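You operate a simulated robot arm through the tools that you are given. There is no shell and no other tool. Be economical: measure what you need, move in short steps, check, and stop when the job is done.

The job below is to be done with a simulated two-armed robot. You get a single attempt, and the scene is never put back.

## Task
Add seeds to the jug's oats up to 500 ml, then empty it into the steel bowl.
Fine: stand the seed bag back and hold it still while you slide its zip shut. Stand the jug back. Set down upright: clear seed bag, measuring jug.

Only the result counts: the job must be done as asked and must still hold three seconds after the hand-in. Knocking over, shifting, dropping, spilling or breaking anything else fails it.

## Robot
Two 7-joint arms with three-finger grippers on one trunk, on a base that drives. Base frame: it is fixed to the floor where the robot stands at the start and does not move with it; the origin is under the middle of the robot, x ahead of it, y to its left, z up; the surface under the hand at the start is at about z = 0.9. Lengths are in m, angles in rad, forces in N, time in s.
The left shoulder is at the start at [0.03, 0.124, 1.108], the right one opposite. With the tool pointing down near the work surface each hand reaches from about 0.1 to 0.78 m from the robot's upright axis, wherever it stands, measured 20 degrees to its own side. Places, roughly: seed bag slider [0.6, -0.2, 1]. Payload 2.2 kg a hand.
Tool frame (each hand has its own): the origin (TCP) lies between the finger pads and is the grasp point; the fingertips stand 0.028 m ahead of it; z points along the fingers, y is the line along which they close. The gripper opens to 0.102 m. The gripper's body begins 0.071 m behind the TCP.
Orientation is that of the tool frame in the base frame, as a unit quaternion [w, x, y, z]. With the fingers straight down and closing along the base's y, the tool's x points along the base's -x, its y along +y and its z along -z.

## Interface
- The arms move only by the tool drive_tool. It takes "left_moves", "right_moves" or both (then of equal length, played together; a hand with none holds still); each is a list of rows, each a list of 7 numbers: the shift along the tool's x, y, z in m, then the turn, a rotation vector about the tool's x, y, z in rad, then the opening, from 0 (shut) to 1 (fully open). In form: [[tx, ty, tz, ax, ay, az, fingers], ...]. A call has 1 to 20 rows; each row shifts and turns the commanded pose from where the row before left it, along the tool's axes as they then stand. Each row takes 0.2 s and may step no farther than 0.05 m and 0.15 rad from the row before; otherwise, or with a gripper value out of range, the whole call is refused. A pose out of reach is approached as far as the arm can. The call stops where the force on the tool passes 70 N (or 10 N more than at its start, if that is more) or the arm is blocked; 0.2 s more then pass. Each finger halts on what it meets, pressing with about 43 N; the grip force reading is that of the motor and also rises with nothing between the fingers. The clock runs only during rows and for 0.2 s after the last one: add rows that do not move to give the fingers time. The reply holds the time, the measured pose of the TCP, the force on the tool along the base axes, the opening and the grip force, in the units named above and with some noise, with the torque about the TCP (base axes, N m) and any sound that the robot's microphone picked up, and new pictures: "pictures" is both (left out), scene, wrist or none (wrist: the cameras of the hands that moved).
- Cameras (640 x 400 px; columns grow to the right, rows downward): "scene" is now at [0.0469, 0.0039, 1.8225]; the picture's right is [0.06, -1.00, 0.00], its down [-0.77, -0.04, -0.64] and it looks along [0.64, 0.04, -0.77] (base axes); focal length 294 px, centre (320, 200). "left" rides on the left gripper at [0.072, 0.038, -0.086] in its tool frame; the picture's right is [-0.46, 0.89, 0.00], its down [-0.60, -0.32, -0.73] and it looks along [-0.65, -0.34, 0.68] (tool axes); focal length 256 px, centre (320, 200). "right" rides on the right gripper at [0.069, 0.044, -0.086] in its tool frame; the picture's right is [-0.53, 0.85, 0.00], its down [-0.58, -0.36, -0.73] and it looks along [-0.62, -0.39, 0.68] (tool axes); focal length 256 px, centre (320, 200). There is no depth. A picture from a camera that has moved, and an enlarged one, comes with that camera's place and axes in the base frame and with its lens.
- raise_lower(by): slides the trunk up (or, below 0, down) by that many m; the arms and the scene camera ride with it, the base frame stays. It gives what a move gives, with no picture.
- drive_base(legs): drives the robot by 1 to 6 legs, each [ahead, left, turn to the left] in m, m and rad, along the robot's own axes; the way and the turn of a leg run together, so that a leg with both is an arc; at most 1.5 m and 3.142 rad a leg. The arms and the cameras ride along, it lands a little off, and it stops where it bumps. It gives what a move gives, and a new picture of the scene camera.
- pan_tilt(pan, tilt): turns the head with the scene camera to pan (to the left, within 2.496 rad either way) and tilt (down, from -0.506 to 1.204), counted from straight ahead of the robot. It gives what a move gives, and a new picture of the scene camera.
- close_up(camera, box): a new picture of the part [left, top, right, bottom] of that camera's present view, enlarged. No time passes.
- job_done(): hands the job in; it is judged then, once.

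Work in short steps. Places have to be worked out from the pictures, the camera data and where the tool is seen: move nearer, look again, correct. Check each grasp and each placing, and mend what went wrong. You have 120 turns and 260 pictures in all, those below and enlarged ones among them. Open the grippers and draw the arms clear of the work before you hand the job in, unless the task says otherwise; then end with one line.

The tools are called as name(argument=value, ...) on one line, values as JSON. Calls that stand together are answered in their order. drive_tool: Moves the arms, as the interface text tells. Its arguments: {"type":"object","properties":{"left_moves":{"type":"array"},"right_moves":{"type":"array"},"pictures":{"type":"string","enum":["both","scene","wrist","none"]}},"required":[]} The other tools are called the same way: raise_lower (by) slides the trunk up or down; drive_base (legs) drives the base; pan_tilt (pan, tilt) turns the head that bears the scene camera; close_up (camera, box) takes an enlarged picture of a part of a camera's view; job_done () hands the job in.

At the start:

```text
t: 0.0
left_tool_pos: [0.4821, 0.3045, 1.3634]
left_ee_rot: [0.0, 0.0, 1.0, -0.001]
left_force: [-0.6, 0.3, 0.5]
left_wrist_torque: [0.0, 0.01, 0.0]
left_grip_width: 0.1021
left_grip_force: 0.1
right_tool_pos: [0.5243, -0.1373, 1.3079]
right_ee_rot: [0.0, 0.0, 1.0, 0.0]
right_force: [-0.1, -0.1, 0.2]
right_wrist_torque: [0.01, -0.04, 0.01]
right_grip_width: 0.1022
right_grip_force: 0.1
trunk travel left (down, up): [-0.35, 0.19]
robot x, y, heading: [-0.0001, 0.0034, 0.009]
head pan, tilt: [0.056, 0.876]
```

scene: 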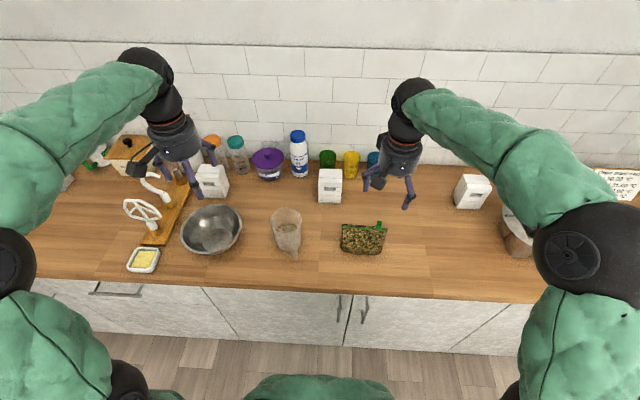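
right: 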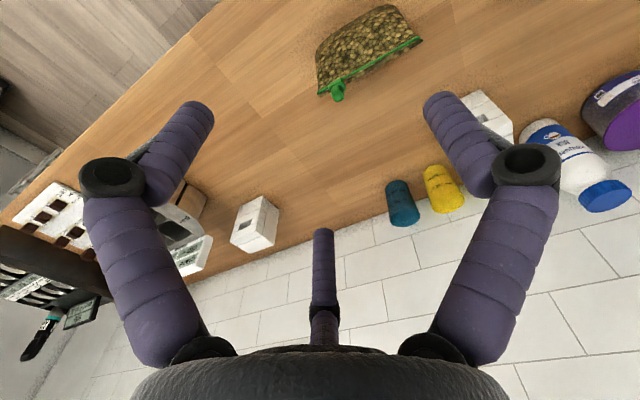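
left: 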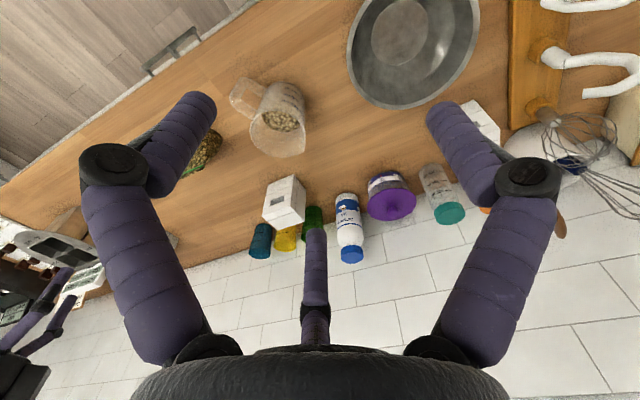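

I'll look closely at the jug and the seed bag first.

close_up(camera="scene", box=[240, 190, 400, 290])

close_up(camera="right", box=[290, 0, 450, 100])

close_up(camera="left", box=[200, 60, 360, 160])

```text
4.00 times, centred on (320, 240) of scene
camera zoom: at [0.0469, 0.0039, 1.8225], right [0.06, -1.0, 0.0], down [-0.77, -0.04, -0.64], along [0.64, 0.04, -0.77], focal length 1177 px, centre (320, 40)
```

zoom: 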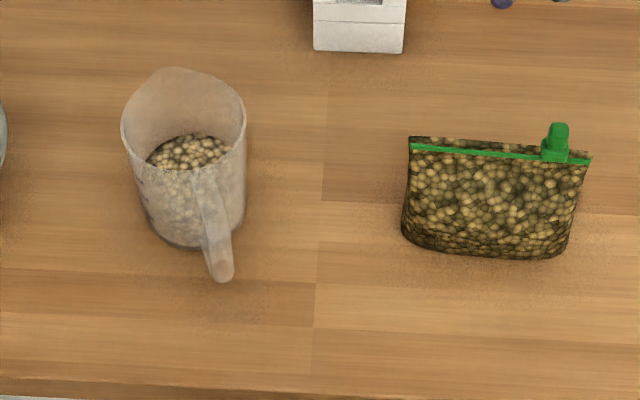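

```text
4.00 times, centred on (370, 50) of right
camera zoom: at [0.4552, -0.0944, 1.3931], right [0.53, 0.85, 0.0], down [0.58, -0.36, 0.73], along [0.62, -0.39, -0.68], focal length 1024 px, centre (120, 800)
```

zoom: 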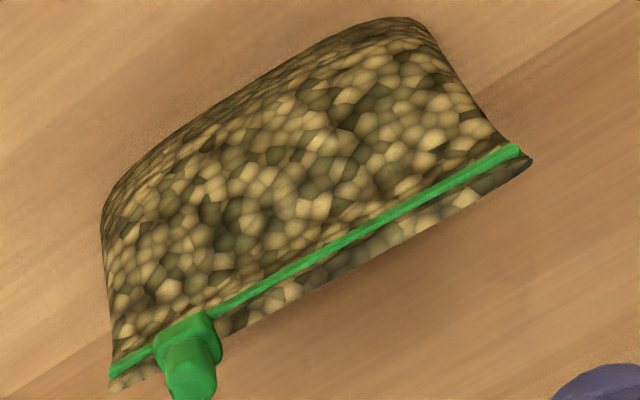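

```text
4.00 times, centred on (280, 110) of left
camera zoom: at [0.4091, 0.3419, 1.4503], right [0.46, 0.89, 0.0], down [0.6, -0.32, 0.73], along [0.65, -0.34, -0.68], focal length 1024 px, centre (480, 560)
```

zoom: 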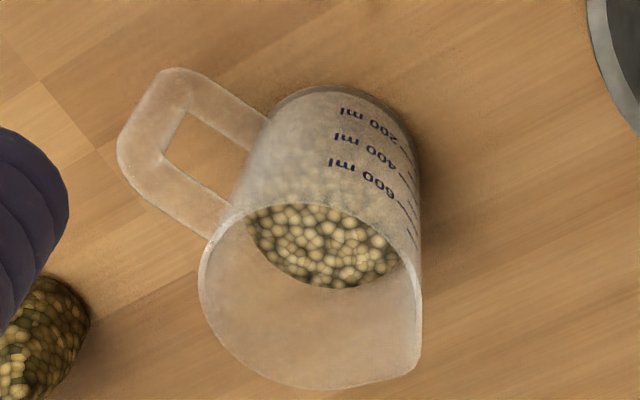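

The bag stands at about x 0.6, y −0.04…−0.185 with its zip at z≈1.0. The jug is near (0.60, 0.15) and the bowl near (0.62, 0.43). I'll bring the right hand round to the bag's right side, fingers pointing +y, which also gives a closer view of the zip.

drive_tool(right_moves=[[-0.016, -0.04, 0.016, 0, 0, 0, 1], [-0.016, -0.04, 0.016, 0, 0, 0, 1], [-0.016, -0.04, 0.016, 0, 0, 0, 1], [-0.016, -0.04, 0.016, 0, 0, 0, 1], [-0.016, -0.04, 0.016, 0, 0, 0, 1], [0, 0, 0, -0.0806, 0.0806, 0.0806, 1], [0, 0, 0, -0.0806, 0.0806, 0.0806, 1], [0, 0, 0, -0.0806, 0.0806, 0.0806, 1], [0, 0, 0, -0.0806, 0.0806, 0.0806, 1], [0, 0, 0, -0.0806, 0.0806, 0.0806, 1], [0, 0, 0, -0.0806, 0.0806, 0.0806, 1], [0, 0, 0, -0.0806, 0.0806, 0.0806, 1], [0, 0, 0, -0.0806, 0.0806, 0.0806, 1], [0, 0, 0, -0.0806, 0.0806, 0.0806, 1], [0, 0, 0, -0.0806, 0.0806, 0.0806, 1], [0, 0, 0, -0.0806, 0.0806, 0.0806, 1], [0, 0, 0, -0.0806, 0.0806, 0.0806, 1], [0, 0, 0, -0.0806, 0.0806, 0.0806, 1], [0, 0, 0, -0.0806, 0.0806, 0.0806, 1], [0, 0, 0, -0.0806, 0.0806, 0.0806, 1]])

```text
t: 4.2
left_tool_pos: [0.4822, 0.3039, 1.3648]
left_ee_rot: [0.001, 0.001, 1.0, 0.0]
left_force: [-0.3, 0.1, 0.5]
left_wrist_torque: [-0.01, 0.01, 0.01]
left_grip_width: 0.102
left_grip_force: 0.0
right_tool_pos: [0.5764, -0.3211, 1.2153]
right_ee_rot: [-0.5, 0.5, 0.499, 0.501]
right_force: [0.7, 0.1, 0.1]
right_wrist_torque: [0.02, 0.02, -0.03]
right_grip_width: 0.1022
right_grip_force: 0.1
right hand out of reach, approached as far as the arm can: row 12, 13, 14, 15
trunk travel left (down, up): [-0.35, 0.19]
robot x, y, heading: [-0.0001, 0.0022, 0.0]
head pan, tilt: [0.056, 0.876]
camera scene: at [0.0466, 0.0035, 1.8225], right [0.06, -1.0, 0.0], down [-0.77, -0.04, -0.64], along [0.64, 0.04, -0.77], focal length 294 px, centre (320, 200)
camera right: at [0.6198, -0.4084, 1.2847], right [0.84, 0.0, -0.53], down [-0.37, -0.73, -0.58], along [-0.39, 0.68, -0.62], focal length 256 px, centre (320, 200)
```

scene: 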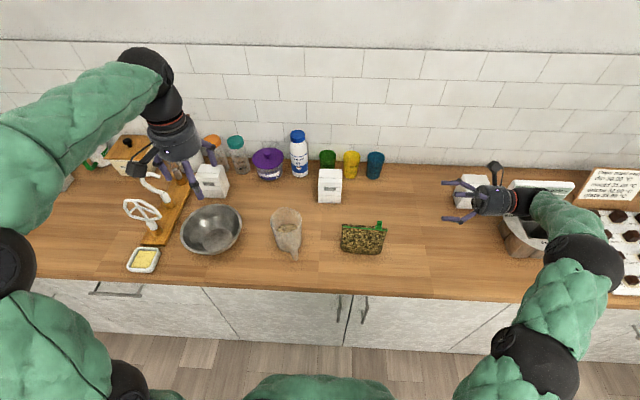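
right: 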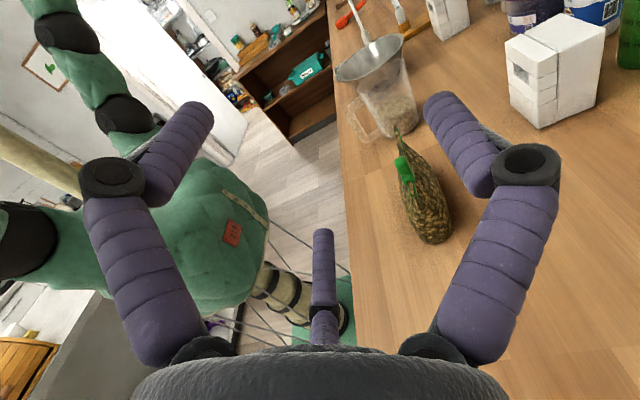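

The bag is visible end-on now. I'll enlarge it to see the zip and the slider.

close_up(camera="right", box=[340, 50, 500, 250])

close_up(camera="scene", box=[430, 150, 630, 300])

```text
2.00 times, centred on (420, 150) of right
camera zoom: at [0.6198, -0.4084, 1.2847], right [0.84, 0.0, -0.53], down [-0.37, -0.73, -0.58], along [-0.39, 0.68, -0.62], focal length 512 px, centre (120, 300)
```

zoom: 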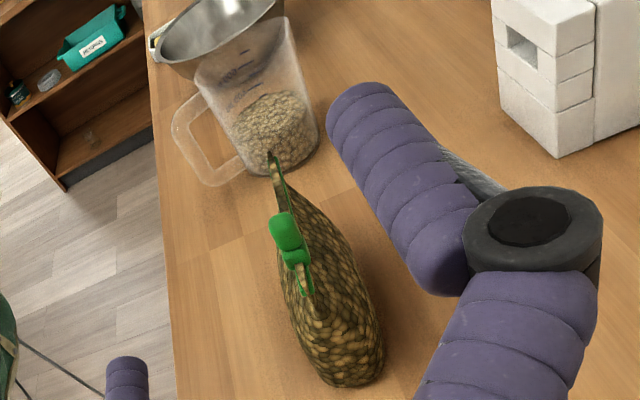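

```text
2.67 times, centred on (530, 225) of scene
camera zoom: at [0.0466, 0.0035, 1.8225], right [0.06, -1.0, 0.0], down [-0.77, -0.04, -0.64], along [0.64, 0.04, -0.77], focal length 785 px, centre (-240, 133)
```

zoom: 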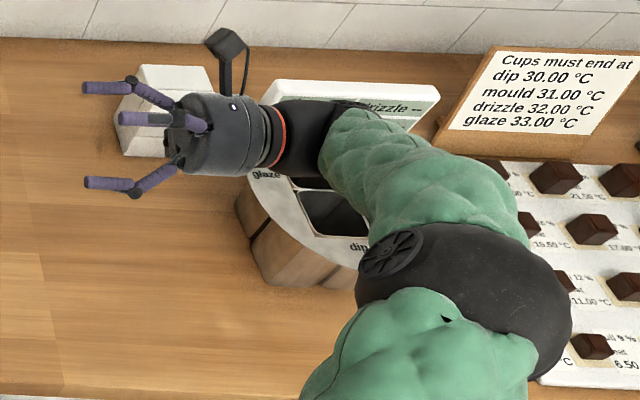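

Slider sits around (0.60, −0.155, 1.04), near the bag's right end. I'll lower the hand beside the bag, still clear of it, for a nearer look at the zip.

drive_tool(right_moves=[[-0.045, 0.006, 0, 0, 0, 0, 1], [-0.045, 0.006, 0, 0, 0, 0, 1], [-0.045, 0.006, 0, 0, 0, 0, 1], [-0.03, 0.006, 0, 0, 0, 0, 1]])

close_up(camera="right", box=[330, 20, 490, 220])

```text
t: 5.2
left_tool_pos: [0.4833, 0.3052, 1.3638]
left_ee_rot: [-0.001, 0.0, 1.0, 0.0]
left_force: [0.1, -0.2, -0.3]
left_wrist_torque: [-0.02, 0.03, -0.02]
left_grip_width: 0.1018
left_grip_force: 0.1
right_tool_pos: [0.6025, -0.3199, 1.0508]
right_ee_rot: [0.5, -0.5, -0.5, -0.5]
right_force: [-0.2, -0.1, 1.0]
right_wrist_torque: [-0.01, -0.04, 0.03]
right_grip_width: 0.102
right_grip_force: 0.0
trunk travel left (down, up): [-0.35, 0.19]
robot x, y, heading: [0.0033, -0.0009, -0.003]
head pan, tilt: [0.056, 0.876]
camera scene: at [0.0478, 0.0034, 1.8225], right [0.06, -1.0, 0.0], down [-0.77, -0.04, -0.64], along [0.64, 0.04, -0.77], focal length 294 px, centre (320, 200)
camera right: at [0.6457, -0.4086, 1.1203], right [0.85, 0.0, -0.53], down [-0.36, -0.73, -0.58], along [-0.39, 0.68, -0.62], focal length 256 px, centre (320, 200)
```

scene: 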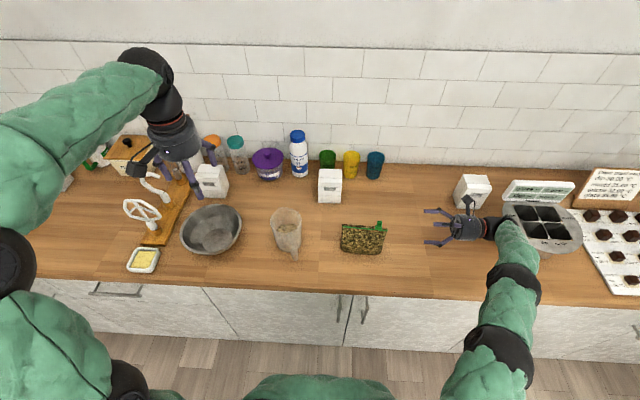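
right: 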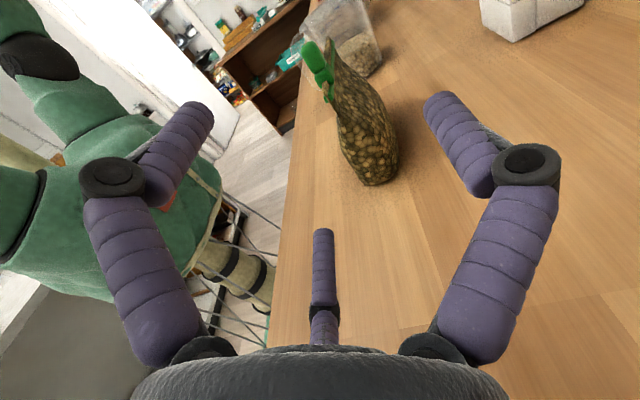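

```text
2.00 times, centred on (410, 120) of right
camera zoom: at [0.6457, -0.4086, 1.1203], right [0.85, 0.0, -0.53], down [-0.36, -0.73, -0.58], along [-0.39, 0.68, -0.62], focal length 512 px, centre (140, 360)
```

zoom: 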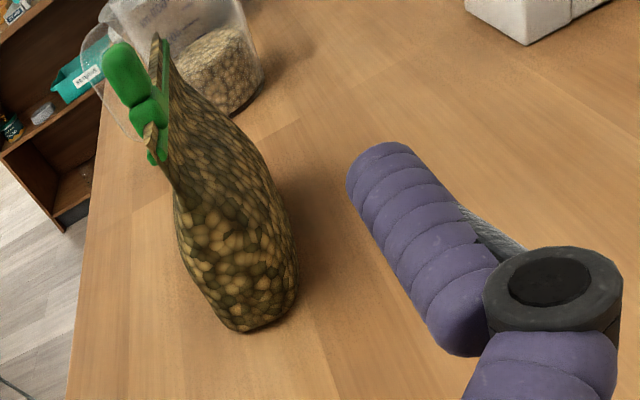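

The slider has an upright pull tab. To see whether the zip is open, I'll bring the left wrist camera over the bag.

drive_tool(left_moves=[[0, -0.042, 0.018, 0, 0, 0, 1], [0, -0.042, 0.018, 0, 0, 0, 1], [0, -0.042, 0.018, 0, 0, 0, 1], [0, -0.042, 0.018, 0, 0, 0, 1], [0, -0.042, 0.018, 0, 0, 0, 1], [0, -0.042, 0.018, 0, 0, 0, 1], [0, -0.042, 0.018, 0, 0, 0, 1], [0, -0.042, 0.018, 0, 0, 0, 1]], pictures="wrist")

close_up(camera="left", box=[240, 60, 460, 220])

```text
t: 7.0
left_tool_pos: [0.483, -0.0318, 1.2226]
left_ee_rot: [0.0, -0.001, 1.0, 0.001]
left_force: [0.1, -0.6, -0.3]
left_wrist_torque: [0.03, 0.02, -0.02]
left_grip_width: 0.1021
left_grip_force: 0.1
right_tool_pos: [0.6034, -0.3218, 1.051]
right_ee_rot: [0.501, -0.499, -0.501, -0.499]
right_force: [-0.1, -0.6, 0.2]
right_wrist_torque: [0.03, 0.02, 0.06]
right_grip_width: 0.102
right_grip_force: 0.1
trunk travel left (down, up): [-0.35, 0.19]
robot x, y, heading: [-0.0018, 0.0004, 0.005]
head pan, tilt: [0.056, 0.876]
camera left: at [0.4105, 0.0053, 1.308], right [0.46, 0.89, 0.0], down [0.6, -0.32, 0.73], along [0.65, -0.34, -0.68], focal length 256 px, centre (320, 200)
```

left: 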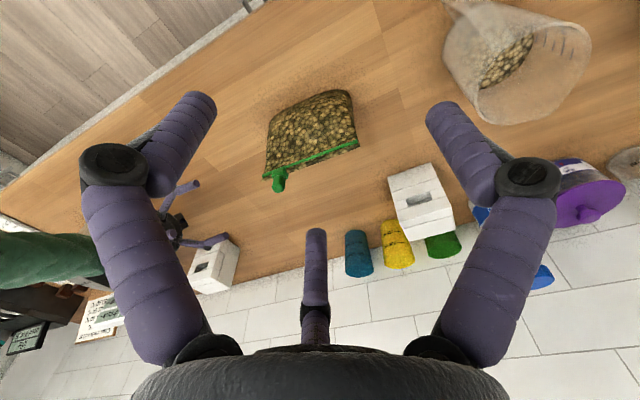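

```text
2.50 times, centred on (350, 140) of left
camera zoom: at [0.4105, 0.0053, 1.308], right [0.46, 0.89, 0.0], down [0.6, -0.32, 0.73], along [0.65, -0.34, -0.68], focal length 640 px, centre (245, 350)
```

zoom: 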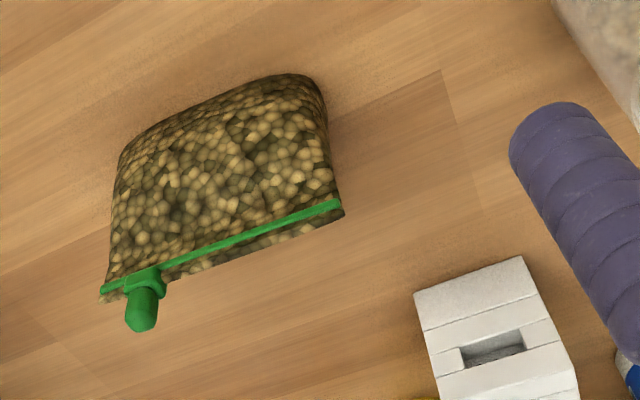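

I'll enlarge the zip end view much more.

close_up(camera="right", box=[370, 25, 434, 65])

close_up(camera="right", box=[295, 30, 391, 120])

close_up(camera="left", box=[255, 130, 367, 200])

```text
10.00 times, centred on (402, 45) of right
camera zoom: at [0.646, -0.409, 1.1195], right [0.84, 0.0, -0.54], down [-0.37, -0.73, -0.58], along [-0.39, 0.68, -0.62], focal length 2560 px, centre (-500, 1750)
```

zoom: 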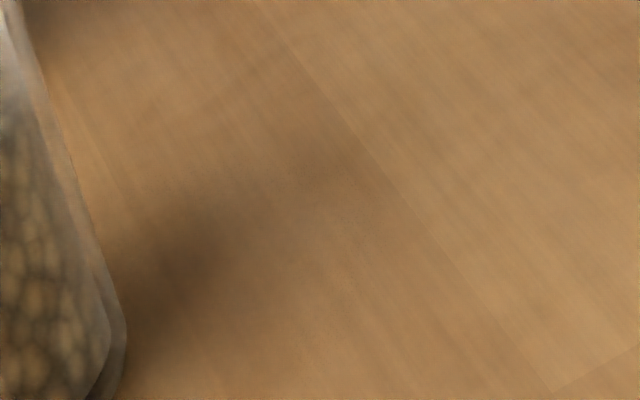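

```text
4.44 times, centred on (343, 75) of right
camera zoom: at [0.646, -0.409, 1.1195], right [0.84, 0.0, -0.54], down [-0.37, -0.73, -0.58], along [-0.39, 0.68, -0.62], focal length 1138 px, centre (218, 756)
```

zoom: 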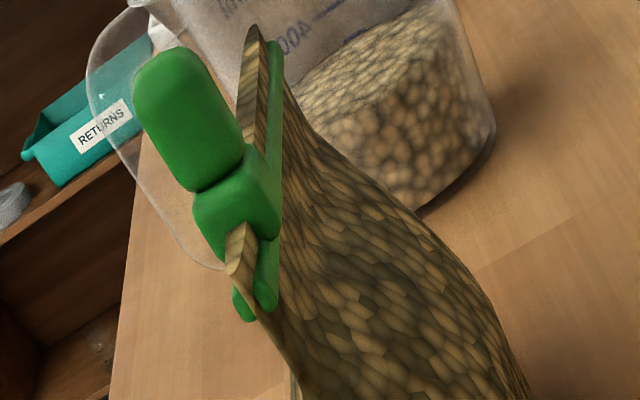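

```text
5.71 times, centred on (311, 165) of left
camera zoom: at [0.4105, 0.0053, 1.308], right [0.46, 0.89, 0.0], down [0.6, -0.32, 0.73], along [0.65, -0.34, -0.68], focal length 1463 px, centre (371, 400)
```

zoom: 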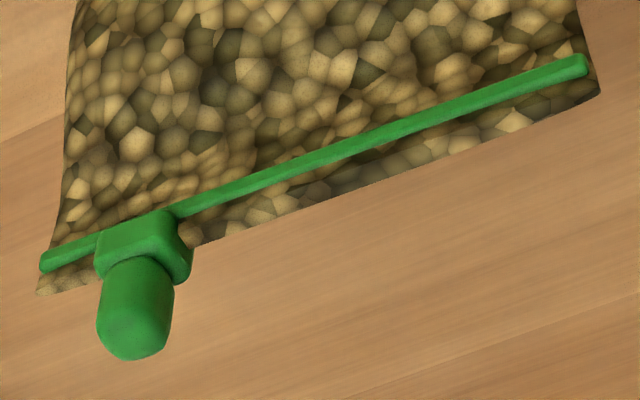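

The bag body looks solid with a sliding tab on top, and I can't tell open from shut by eye. I'll take the bag from its right side below the slider, starting by moving left and lowering to z≈0.965.

drive_tool(right_moves=[[0, 0, 0.03, 0, 0, 0, 1], [0, 0, 0.03, 0, 0, 0, 1], [-0.043, 0, 0, 0, 0, 0, 1], [-0.043, 0, 0, 0, 0, 0, 1], [0, 0, 0.03, 0, 0, 0, 1], [0, 0, 0.02, 0, 0, 0, 1]])

close_up(camera="scene", box=[320, 190, 480, 290])

```text
t: 8.4
left_tool_pos: [0.4821, -0.0307, 1.222]
left_ee_rot: [0.0, 0.0, 1.0, 0.0]
left_force: [0.2, -0.4, -0.1]
left_wrist_torque: [0.03, 0.01, -0.03]
left_grip_width: 0.1022
left_grip_force: 0.0
right_tool_pos: [0.6008, -0.2123, 0.965]
right_ee_rot: [-0.5, 0.5, 0.5, 0.5]
right_force: [0.2, 0.0, 0.4]
right_wrist_torque: [0.05, -0.01, -0.02]
right_grip_width: 0.1019
right_grip_force: 0.1
trunk travel left (down, up): [-0.35, 0.19]
robot x, y, heading: [0.0039, 0.0025, -0.004]
head pan, tilt: [0.056, 0.876]
camera scene: at [0.0474, 0.0037, 1.8225], right [0.06, -1.0, 0.0], down [-0.77, -0.04, -0.64], along [0.64, 0.04, -0.77], focal length 294 px, centre (320, 200)
camera right: at [0.6444, -0.2992, 1.0352], right [0.85, 0.0, -0.53], down [-0.36, -0.73, -0.58], along [-0.39, 0.68, -0.62], focal length 256 px, centre (320, 200)
```

scene: 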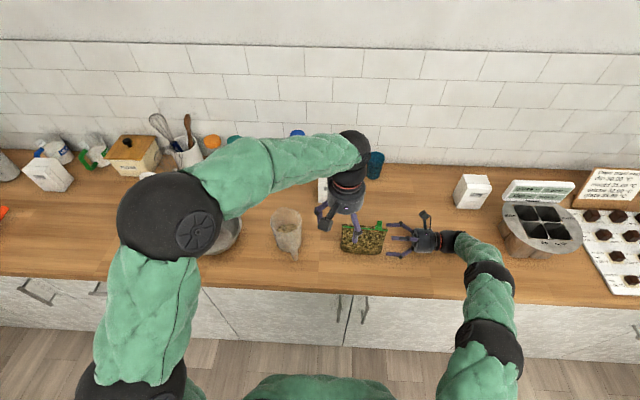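
right: 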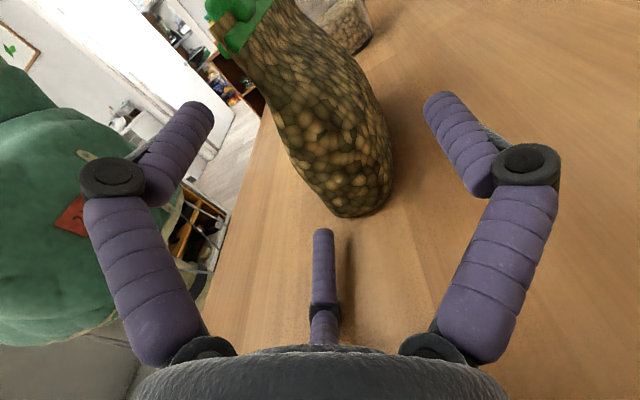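

```text
4.00 times, centred on (400, 240) of scene
camera zoom: at [0.0474, 0.0037, 1.8225], right [0.06, -1.0, 0.0], down [-0.77, -0.04, -0.64], along [0.64, 0.04, -0.77], focal length 1177 px, centre (0, 40)
```

zoom: 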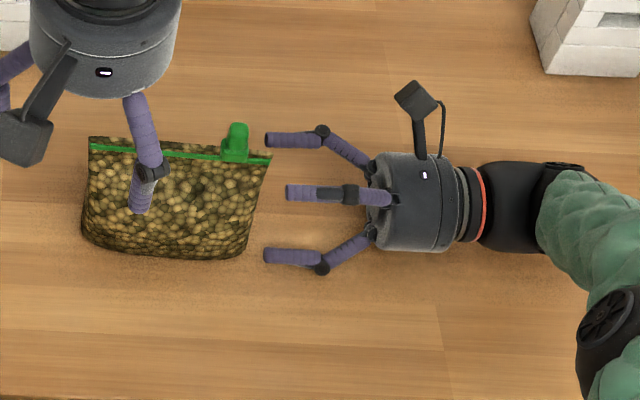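

Fingers straddle the bag's thickness with even clearance. I advance 5.5 cm and close.

drive_tool(right_moves=[[0, 0, 0.02, 0, 0, 0, 1], [0, 0, 0.02, 0, 0, 0, 1], [0, 0, 0.015, 0, 0, 0, 1], [0, 0, 0, 0, 0, 0, 1]])

close_up(camera="scene", box=[320, 190, 480, 290])

```text
t: 9.4
left_tool_pos: [0.4827, -0.0298, 1.2228]
left_ee_rot: [0.0, 0.0, 1.0, 0.0]
left_force: [-0.1, 0.2, 0.3]
left_wrist_torque: [0.04, -0.01, 0.02]
left_grip_width: 0.1022
left_grip_force: 0.1
right_tool_pos: [0.5999, -0.156, 0.9651]
right_ee_rot: [0.5, -0.5, -0.5, -0.5]
right_force: [0.0, 0.4, 0.6]
right_wrist_torque: [0.01, -0.03, 0.01]
right_grip_width: 0.102
right_grip_force: 0.0
trunk travel left (down, up): [-0.35, 0.19]
robot x, y, heading: [0.0001, 0.0006, -0.002]
head pan, tilt: [0.056, 0.876]
camera scene: at [0.047, 0.0035, 1.8225], right [0.06, -1.0, 0.0], down [-0.77, -0.04, -0.64], along [0.64, 0.04, -0.77], focal length 294 px, centre (320, 200)
camera right: at [0.6433, -0.2439, 1.0337], right [0.84, 0.0, -0.53], down [-0.37, -0.73, -0.58], along [-0.39, 0.68, -0.62], focal length 256 px, centre (320, 200)
```

scene: 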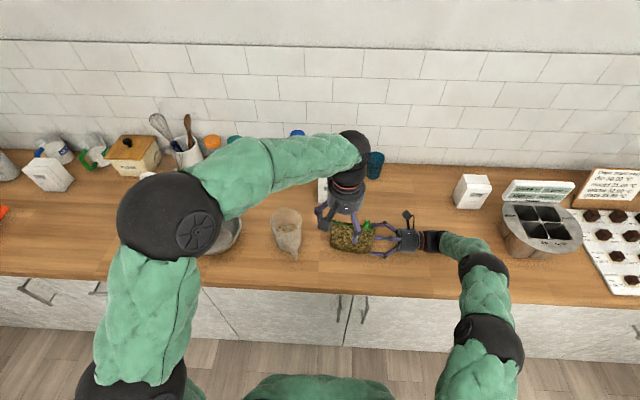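
right: 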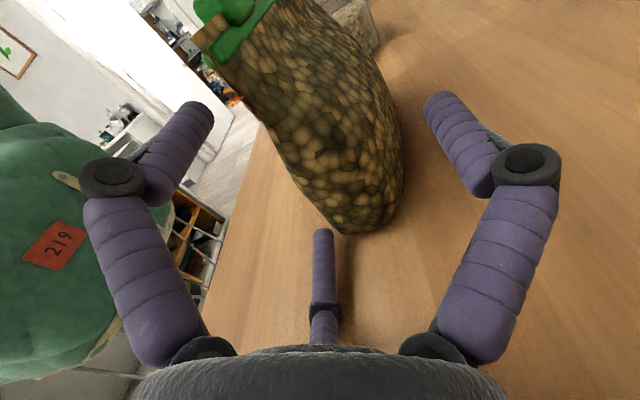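

```text
4.00 times, centred on (400, 240) of scene
camera zoom: at [0.047, 0.0035, 1.8225], right [0.06, -1.0, 0.0], down [-0.77, -0.04, -0.64], along [0.64, 0.04, -0.77], focal length 1177 px, centre (0, 40)
```

zoom: 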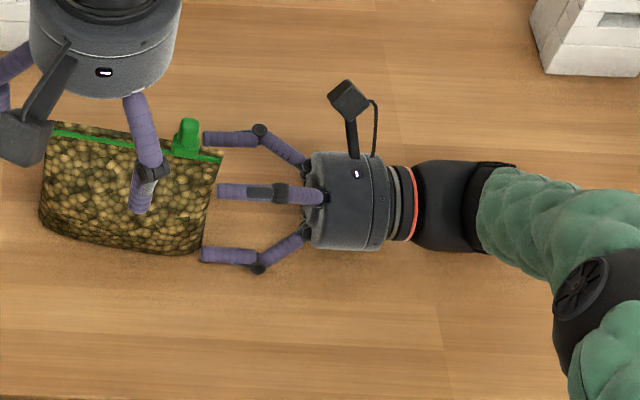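

The bag was nudged left about 4 cm and twisted slightly, so the finger layout isn't what I assumed. I'll back off and close the fingers in free air to see how they really move.

drive_tool(right_moves=[[0, 0, -0.04, 0, 0, 0, 1], [0, 0, -0.04, 0, 0, 0, 1], [0.05, 0, -0.02, 0, 0, 0, 1], [0, 0, 0, 0, 0, 0, 0.4], [0, 0, 0, 0, 0, 0, 0.4]])

close_up(camera="scene", box=[320, 190, 480, 290])

```text
refused: row 3 steps farther than a row can; nothing moved
```

```text
4.00 times, centred on (400, 240) of scene
camera zoom: at [0.047, 0.0035, 1.8225], right [0.06, -1.0, 0.0], down [-0.77, -0.04, -0.64], along [0.64, 0.04, -0.77], focal length 1177 px, centre (0, 40)
```

zoom: 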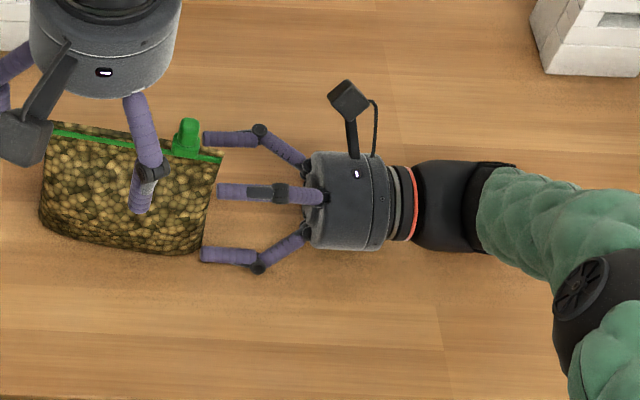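

One row was too long; I'll resend with smaller steps.

drive_tool(right_moves=[[0, 0, -0.04, 0, 0, 0, 1], [0, 0, -0.04, 0, 0, 0, 1], [0.03, 0, -0.02, 0, 0, 0, 1], [0, 0, 0, 0, 0, 0, 0.4], [0, 0, 0, 0, 0, 0, 0.4]])

close_up(camera="scene", box=[320, 190, 480, 290])

```text
t: 10.6
left_tool_pos: [0.4826, -0.0291, 1.2236]
left_ee_rot: [0.0, -0.001, 1.0, 0.0]
left_force: [-0.5, 0.7, 0.8]
left_wrist_torque: [0.0, -0.02, 0.01]
left_grip_width: 0.1017
left_grip_force: 0.0
right_tool_pos: [0.6014, -0.2567, 0.9934]
right_ee_rot: [-0.5, 0.5, 0.501, 0.5]
right_force: [-0.7, 0.4, 0.7]
right_wrist_torque: [0.01, 0.01, -0.02]
right_grip_width: 0.041
right_grip_force: 0.0
trunk travel left (down, up): [-0.35, 0.19]
robot x, y, heading: [-0.0014, 0.0001, 0.003]
head pan, tilt: [0.056, 0.876]
camera scene: at [0.0465, 0.0037, 1.8225], right [0.06, -1.0, 0.0], down [-0.77, -0.04, -0.64], along [0.64, 0.04, -0.77], focal length 294 px, centre (320, 200)
camera right: at [0.6455, -0.3438, 1.0631], right [0.85, 0.0, -0.53], down [-0.36, -0.73, -0.58], along [-0.39, 0.68, -0.62], focal length 256 px, centre (320, 200)
```

scene: 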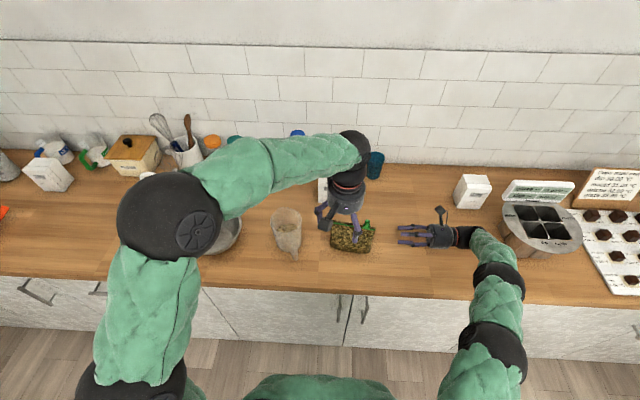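
right: 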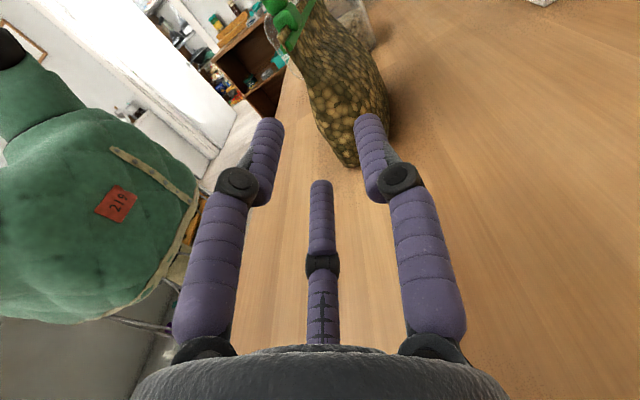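

```text
4.00 times, centred on (400, 240) of scene
camera zoom: at [0.0465, 0.0037, 1.8225], right [0.06, -1.0, 0.0], down [-0.77, -0.04, -0.64], along [0.64, 0.04, -0.77], focal length 1177 px, centre (0, 40)
```

zoom: 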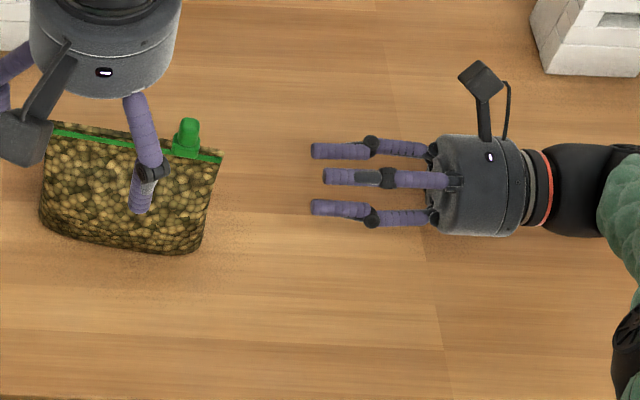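

The hand has three fingers closing on the axis: one on tool +y, two on tool −y. So the bag should sit slightly toward +y. I'll reopen, yaw to match the bag (about 7°), shift sideways, and partly advance.

drive_tool(right_moves=[[0, 0, 0, -0.12, 0, 0, 1], [-0.012, -0.031, 0, 0, 0, 0, 1], [0, 0, 0.03, 0, 0, 0, 1], [0, 0, 0.03, 0, 0, 0, 1]])

close_up(camera="scene", box=[320, 190, 480, 290])

```text
t: 11.6
left_tool_pos: [0.4824, -0.0306, 1.2233]
left_ee_rot: [0.0, 0.0, 1.0, 0.0]
left_force: [0.4, 0.8, -0.4]
left_wrist_torque: [-0.02, -0.01, -0.02]
left_grip_width: 0.102
left_grip_force: 0.1
right_tool_pos: [0.578, -0.191, 0.9855]
right_ee_rot: [-0.469, 0.529, 0.47, 0.529]
right_force: [-0.5, 0.6, 0.3]
right_wrist_torque: [0.0, 0.02, -0.02]
right_grip_width: 0.102
right_grip_force: 0.1
trunk travel left (down, up): [-0.35, 0.19]
robot x, y, heading: [0.0005, 0.0033, 0.001]
head pan, tilt: [0.056, 0.876]
camera scene: at [0.0466, 0.004, 1.8225], right [0.05, -1.0, 0.0], down [-0.77, -0.04, -0.64], along [0.64, 0.04, -0.77], focal length 294 px, centre (320, 200)
camera right: at [0.6105, -0.2838, 1.0551], right [0.84, -0.1, -0.53], down [-0.45, -0.68, -0.58], along [-0.31, 0.72, -0.62], focal length 256 px, centre (320, 200)
```

scene: 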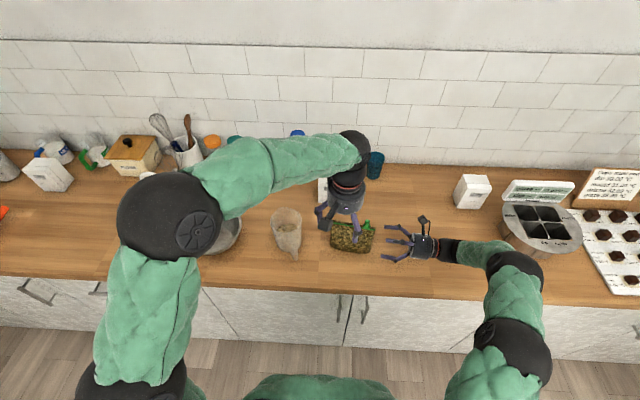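
right: 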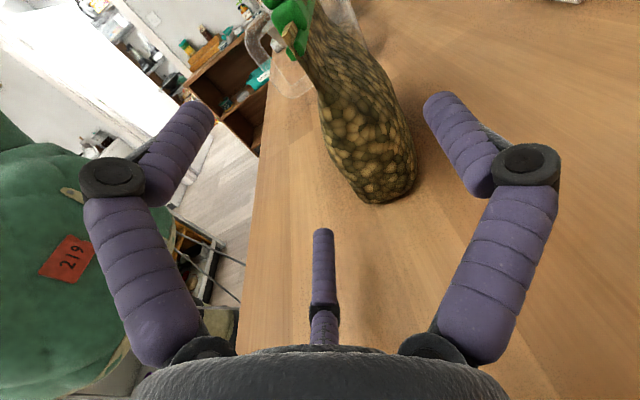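

```text
4.00 times, centred on (400, 240) of scene
camera zoom: at [0.0466, 0.004, 1.8225], right [0.05, -1.0, 0.0], down [-0.77, -0.04, -0.64], along [0.64, 0.04, -0.77], focal length 1177 px, centre (0, 40)
```

zoom: 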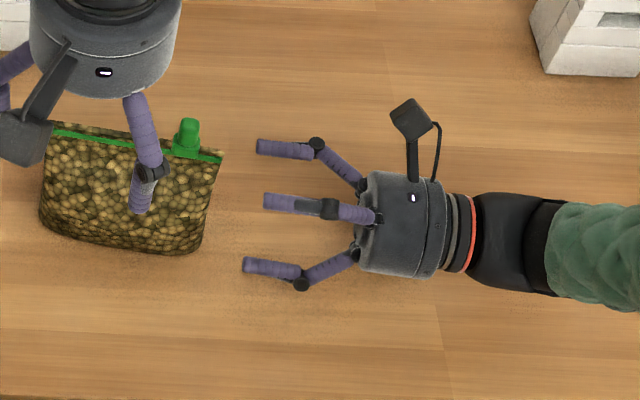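

Alignment looks balanced now. I'll advance in small steps and watch the force.

drive_tool(right_moves=[[0, 0, 0.015, 0, 0, 0, 1], [0, 0, 0.015, 0, 0, 0, 1], [0, 0, 0.01, 0, 0, 0, 1]])

close_up(camera="scene", box=[320, 190, 480, 290])

```text
t: 12.4
left_tool_pos: [0.4826, -0.0289, 1.2235]
left_ee_rot: [-0.001, 0.0, 1.0, -0.001]
left_force: [0.9, 0.2, -0.2]
left_wrist_torque: [-0.03, -0.02, -0.01]
left_grip_width: 0.102
left_grip_force: 0.1
right_tool_pos: [0.5813, -0.152, 0.9846]
right_ee_rot: [-0.469, 0.529, 0.469, 0.529]
right_force: [0.1, 0.1, 0.1]
right_wrist_torque: [-0.02, 0.0, 0.0]
right_grip_width: 0.1018
right_grip_force: 0.0
trunk travel left (down, up): [-0.35, 0.19]
robot x, y, heading: [0.0017, -0.0016, -0.001]
head pan, tilt: [0.056, 0.876]
camera scene: at [0.0471, 0.0042, 1.8225], right [0.06, -1.0, 0.0], down [-0.77, -0.04, -0.64], along [0.64, 0.04, -0.77], focal length 294 px, centre (320, 200)
camera right: at [0.615, -0.2442, 1.0534], right [0.84, -0.1, -0.53], down [-0.45, -0.68, -0.58], along [-0.31, 0.72, -0.62], focal length 256 px, centre (320, 200)
```

scene: 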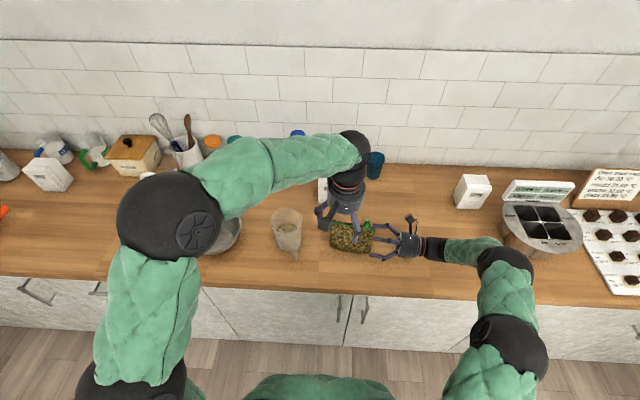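
right: 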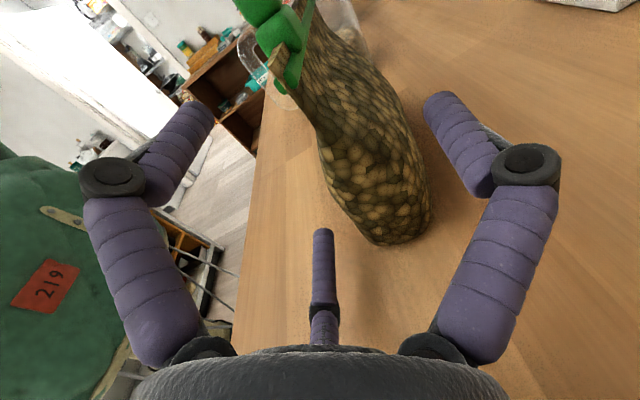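

```text
4.00 times, centred on (400, 240) of scene
camera zoom: at [0.0471, 0.0042, 1.8225], right [0.06, -1.0, 0.0], down [-0.77, -0.04, -0.64], along [0.64, 0.04, -0.77], focal length 1177 px, centre (0, 40)
```

zoom: 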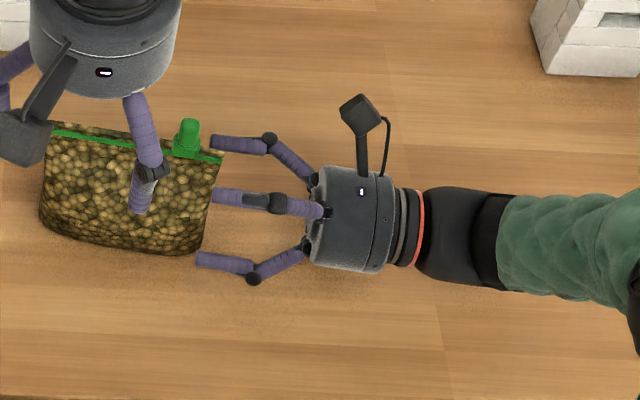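

No contact this time, but the lower finger passes close to the bag's front. I'll shift 1 cm toward the robot and continue in.

drive_tool(right_moves=[[0, -0.01, 0, 0, 0, 0, 1], [0, 0, 0.015, 0, 0, 0, 1], [0, 0, 0.01, 0, 0, 0, 1]])

close_up(camera="scene", box=[320, 190, 480, 290])

```text
t: 13.2
left_tool_pos: [0.4824, -0.0311, 1.2235]
left_ee_rot: [0.0, -0.001, 1.0, 0.0]
left_force: [-0.1, -0.8, -0.6]
left_wrist_torque: [0.01, 0.02, 0.02]
left_grip_width: 0.1019
left_grip_force: 0.1
right_tool_pos: [0.5759, -0.1272, 0.9827]
right_ee_rot: [-0.469, 0.529, 0.468, 0.53]
right_force: [0.5, 0.2, -0.2]
right_wrist_torque: [-0.02, -0.03, -0.01]
right_grip_width: 0.102
right_grip_force: 0.1
trunk travel left (down, up): [-0.35, 0.19]
robot x, y, heading: [-0.0046, -0.0002, -0.003]
head pan, tilt: [0.056, 0.876]
camera scene: at [0.0466, 0.0037, 1.8225], right [0.06, -1.0, 0.0], down [-0.77, -0.04, -0.64], along [0.64, 0.04, -0.77], focal length 294 px, centre (320, 200)
camera right: at [0.6091, -0.219, 1.052], right [0.84, -0.1, -0.54], down [-0.45, -0.68, -0.58], along [-0.31, 0.72, -0.62], focal length 256 px, centre (320, 200)
```

scene: 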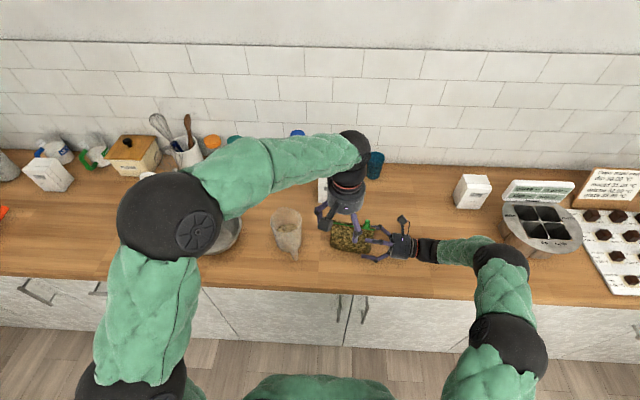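
right: 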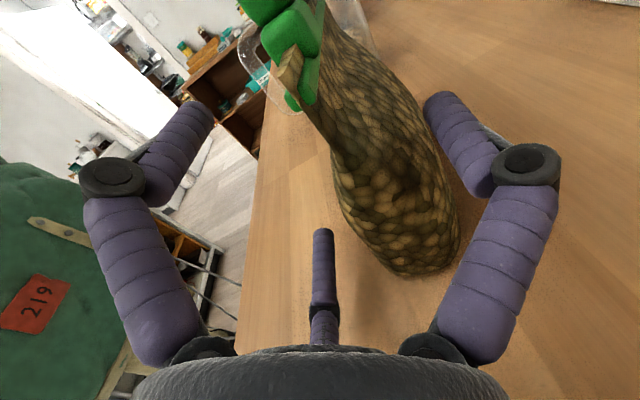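

```text
4.00 times, centred on (400, 240) of scene
camera zoom: at [0.0466, 0.0037, 1.8225], right [0.06, -1.0, 0.0], down [-0.77, -0.04, -0.64], along [0.64, 0.04, -0.77], focal length 1177 px, centre (0, 40)
```

zoom: 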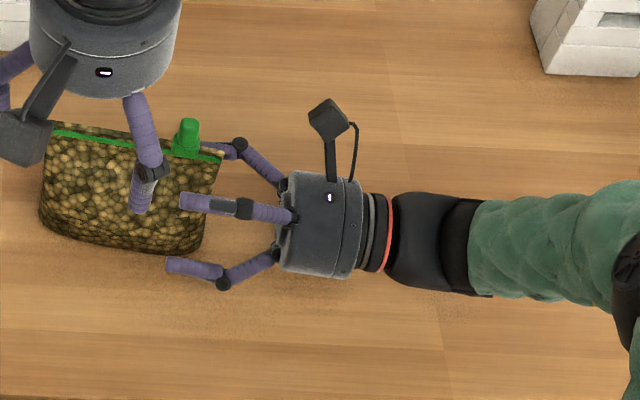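

The fingers straddle the bag without touching. I'll go in 1 cm more, recentre and close.

drive_tool(right_moves=[[0, 0, 0.01, 0, 0, 0, 1], [0, 0.01, 0, 0, 0, 0, 0.75], [0, 0, 0, 0, 0, 0, 0.5], [0, 0, 0, 0, 0, 0, 0.2], [0, 0, 0, 0, 0, 0, 0.0], [0, 0, 0, 0, 0, 0, 0.0]])

close_up(camera="scene", box=[320, 190, 480, 290])

```text
t: 14.6
left_tool_pos: [0.4809, -0.0293, 1.224]
left_ee_rot: [0.002, 0.0, 1.0, 0.0]
left_force: [0.1, 0.8, -0.1]
left_wrist_torque: [-0.02, 0.01, -0.04]
left_grip_width: 0.1021
left_grip_force: 0.0
right_tool_pos: [0.5838, -0.1184, 0.9865]
right_ee_rot: [-0.47, 0.526, 0.47, 0.53]
right_force: [-5.8, -0.9, 33.3]
right_wrist_torque: [0.32, 0.72, 0.33]
right_grip_width: 0.043
right_grip_force: 43.0
trunk travel left (down, up): [-0.35, 0.19]
robot x, y, heading: [-0.0006, 0.0009, 0.001]
head pan, tilt: [0.056, 0.876]
camera scene: at [0.0426, 0.0044, 1.8228], right [0.06, -1.0, 0.0], down [-0.77, -0.04, -0.64], along [0.64, 0.04, -0.77], focal length 294 px, centre (320, 200)
camera right: at [0.6164, -0.2107, 1.057], right [0.84, -0.1, -0.53], down [-0.45, -0.68, -0.58], along [-0.3, 0.73, -0.62], focal length 256 px, centre (320, 200)
```

scene: 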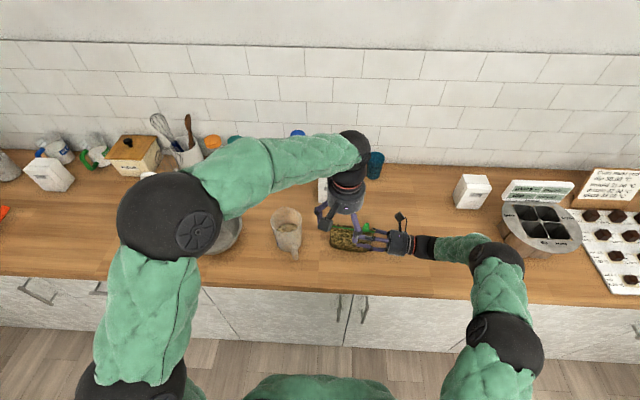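
right: 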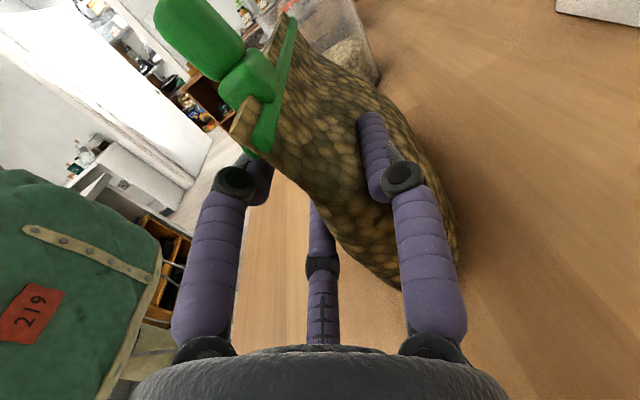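

```text
4.00 times, centred on (400, 240) of scene
camera zoom: at [0.0426, 0.0044, 1.8228], right [0.06, -1.0, 0.0], down [-0.77, -0.04, -0.64], along [0.64, 0.04, -0.77], focal length 1177 px, centre (0, 40)
```

zoom: 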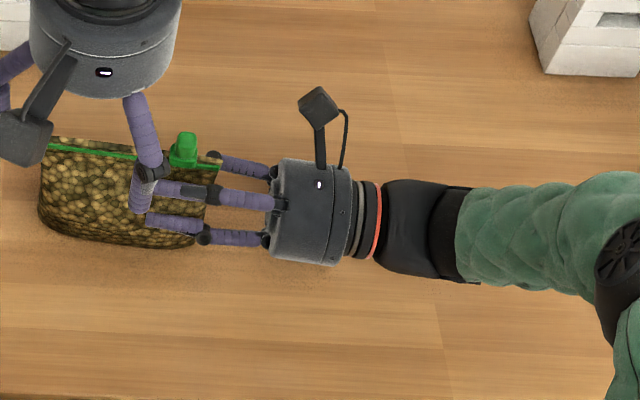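

Gripped (width 0.043), with the bag tilted a little and pressed on the table. I'll lift it 3 cm and at the same time draw the left arm back to its side.

drive_tool(left_moves=[[0, 0.0, -0.03, 0, 0, 0, 1], [0, 0.042, -0.018, 0, 0, 0, 1], [0, 0.042, -0.018, 0, 0, 0, 1], [0, 0.042, -0.018, 0, 0, 0, 1], [0, 0.042, -0.01, 0, 0, 0, 1], [0, 0.042, -0.01, 0, 0, 0, 1], [0, 0.042, -0.01, 0, 0, 0, 1], [0, 0.042, -0.01, 0, 0, 0, 1]], right_moves=[[0.01, 0, 0, 0, 0, 0, 0], [0.01, 0, 0, 0, 0, 0, 0], [0.01, 0, 0, 0, 0, 0, 0], [0, 0, 0, 0, 0, 0, 0], [0, 0, 0, 0, 0, 0, 0], [0, 0, 0, 0, 0, 0, 0], [0, 0, 0, 0, 0, 0, 0], [0, 0, 0, 0, 0, 0, 0]])

close_up(camera="scene", box=[240, 190, 400, 290])

```text
t: 16.4
left_tool_pos: [0.4808, 0.2693, 1.3477]
left_ee_rot: [0.0, 0.0, 1.0, -0.001]
left_force: [0.1, 0.4, 0.4]
left_wrist_torque: [-0.02, -0.02, 0.02]
left_grip_width: 0.1019
left_grip_force: 0.0
right_tool_pos: [0.5871, -0.1171, 1.0128]
right_ee_rot: [-0.468, 0.529, 0.469, 0.53]
right_force: [-0.5, -0.1, -2.2]
right_wrist_torque: [-0.09, 0.06, 0.01]
right_grip_width: 0.0157
right_grip_force: 41.7
trunk travel left (down, up): [-0.35, 0.19]
robot x, y, heading: [0.0034, -0.001, -0.001]
head pan, tilt: [0.056, 0.876]
camera scene: at [0.047, 0.0053, 1.8225], right [0.06, -1.0, 0.0], down [-0.77, -0.04, -0.64], along [0.64, 0.03, -0.77], focal length 294 px, centre (320, 200)
camera right: at [0.6193, -0.2091, 1.0822], right [0.84, -0.1, -0.53], down [-0.45, -0.68, -0.58], along [-0.31, 0.72, -0.62], focal length 256 px, centre (320, 200)
camera left: at [0.4077, 0.3059, 1.4333], right [0.47, 0.89, 0.0], down [0.6, -0.32, 0.73], along [0.65, -0.34, -0.68], focal length 256 px, centre (320, 200)
```

scene: 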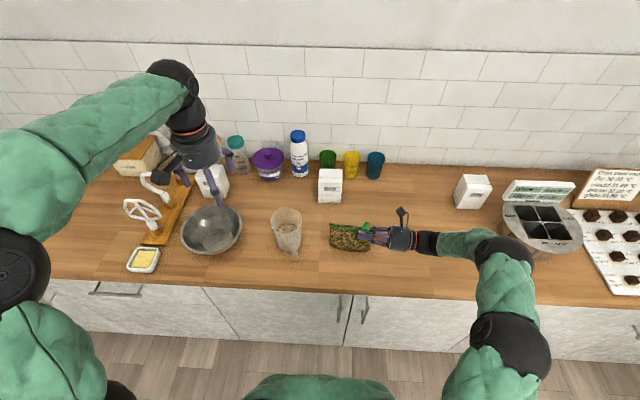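
right: 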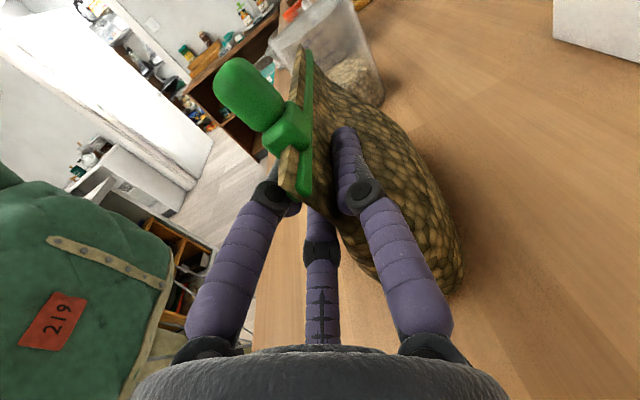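
left: 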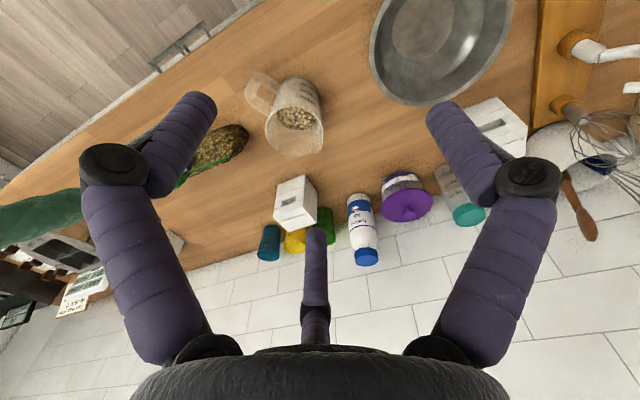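

```text
4.00 times, centred on (320, 240) of scene
camera zoom: at [0.047, 0.0053, 1.8225], right [0.06, -1.0, 0.0], down [-0.77, -0.04, -0.64], along [0.64, 0.03, -0.77], focal length 1177 px, centre (320, 40)
```

zoom: 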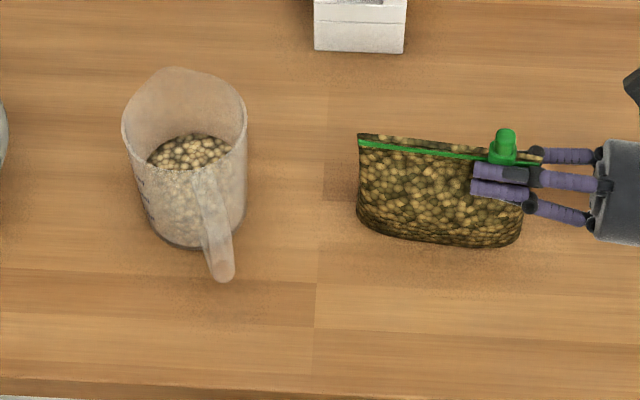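

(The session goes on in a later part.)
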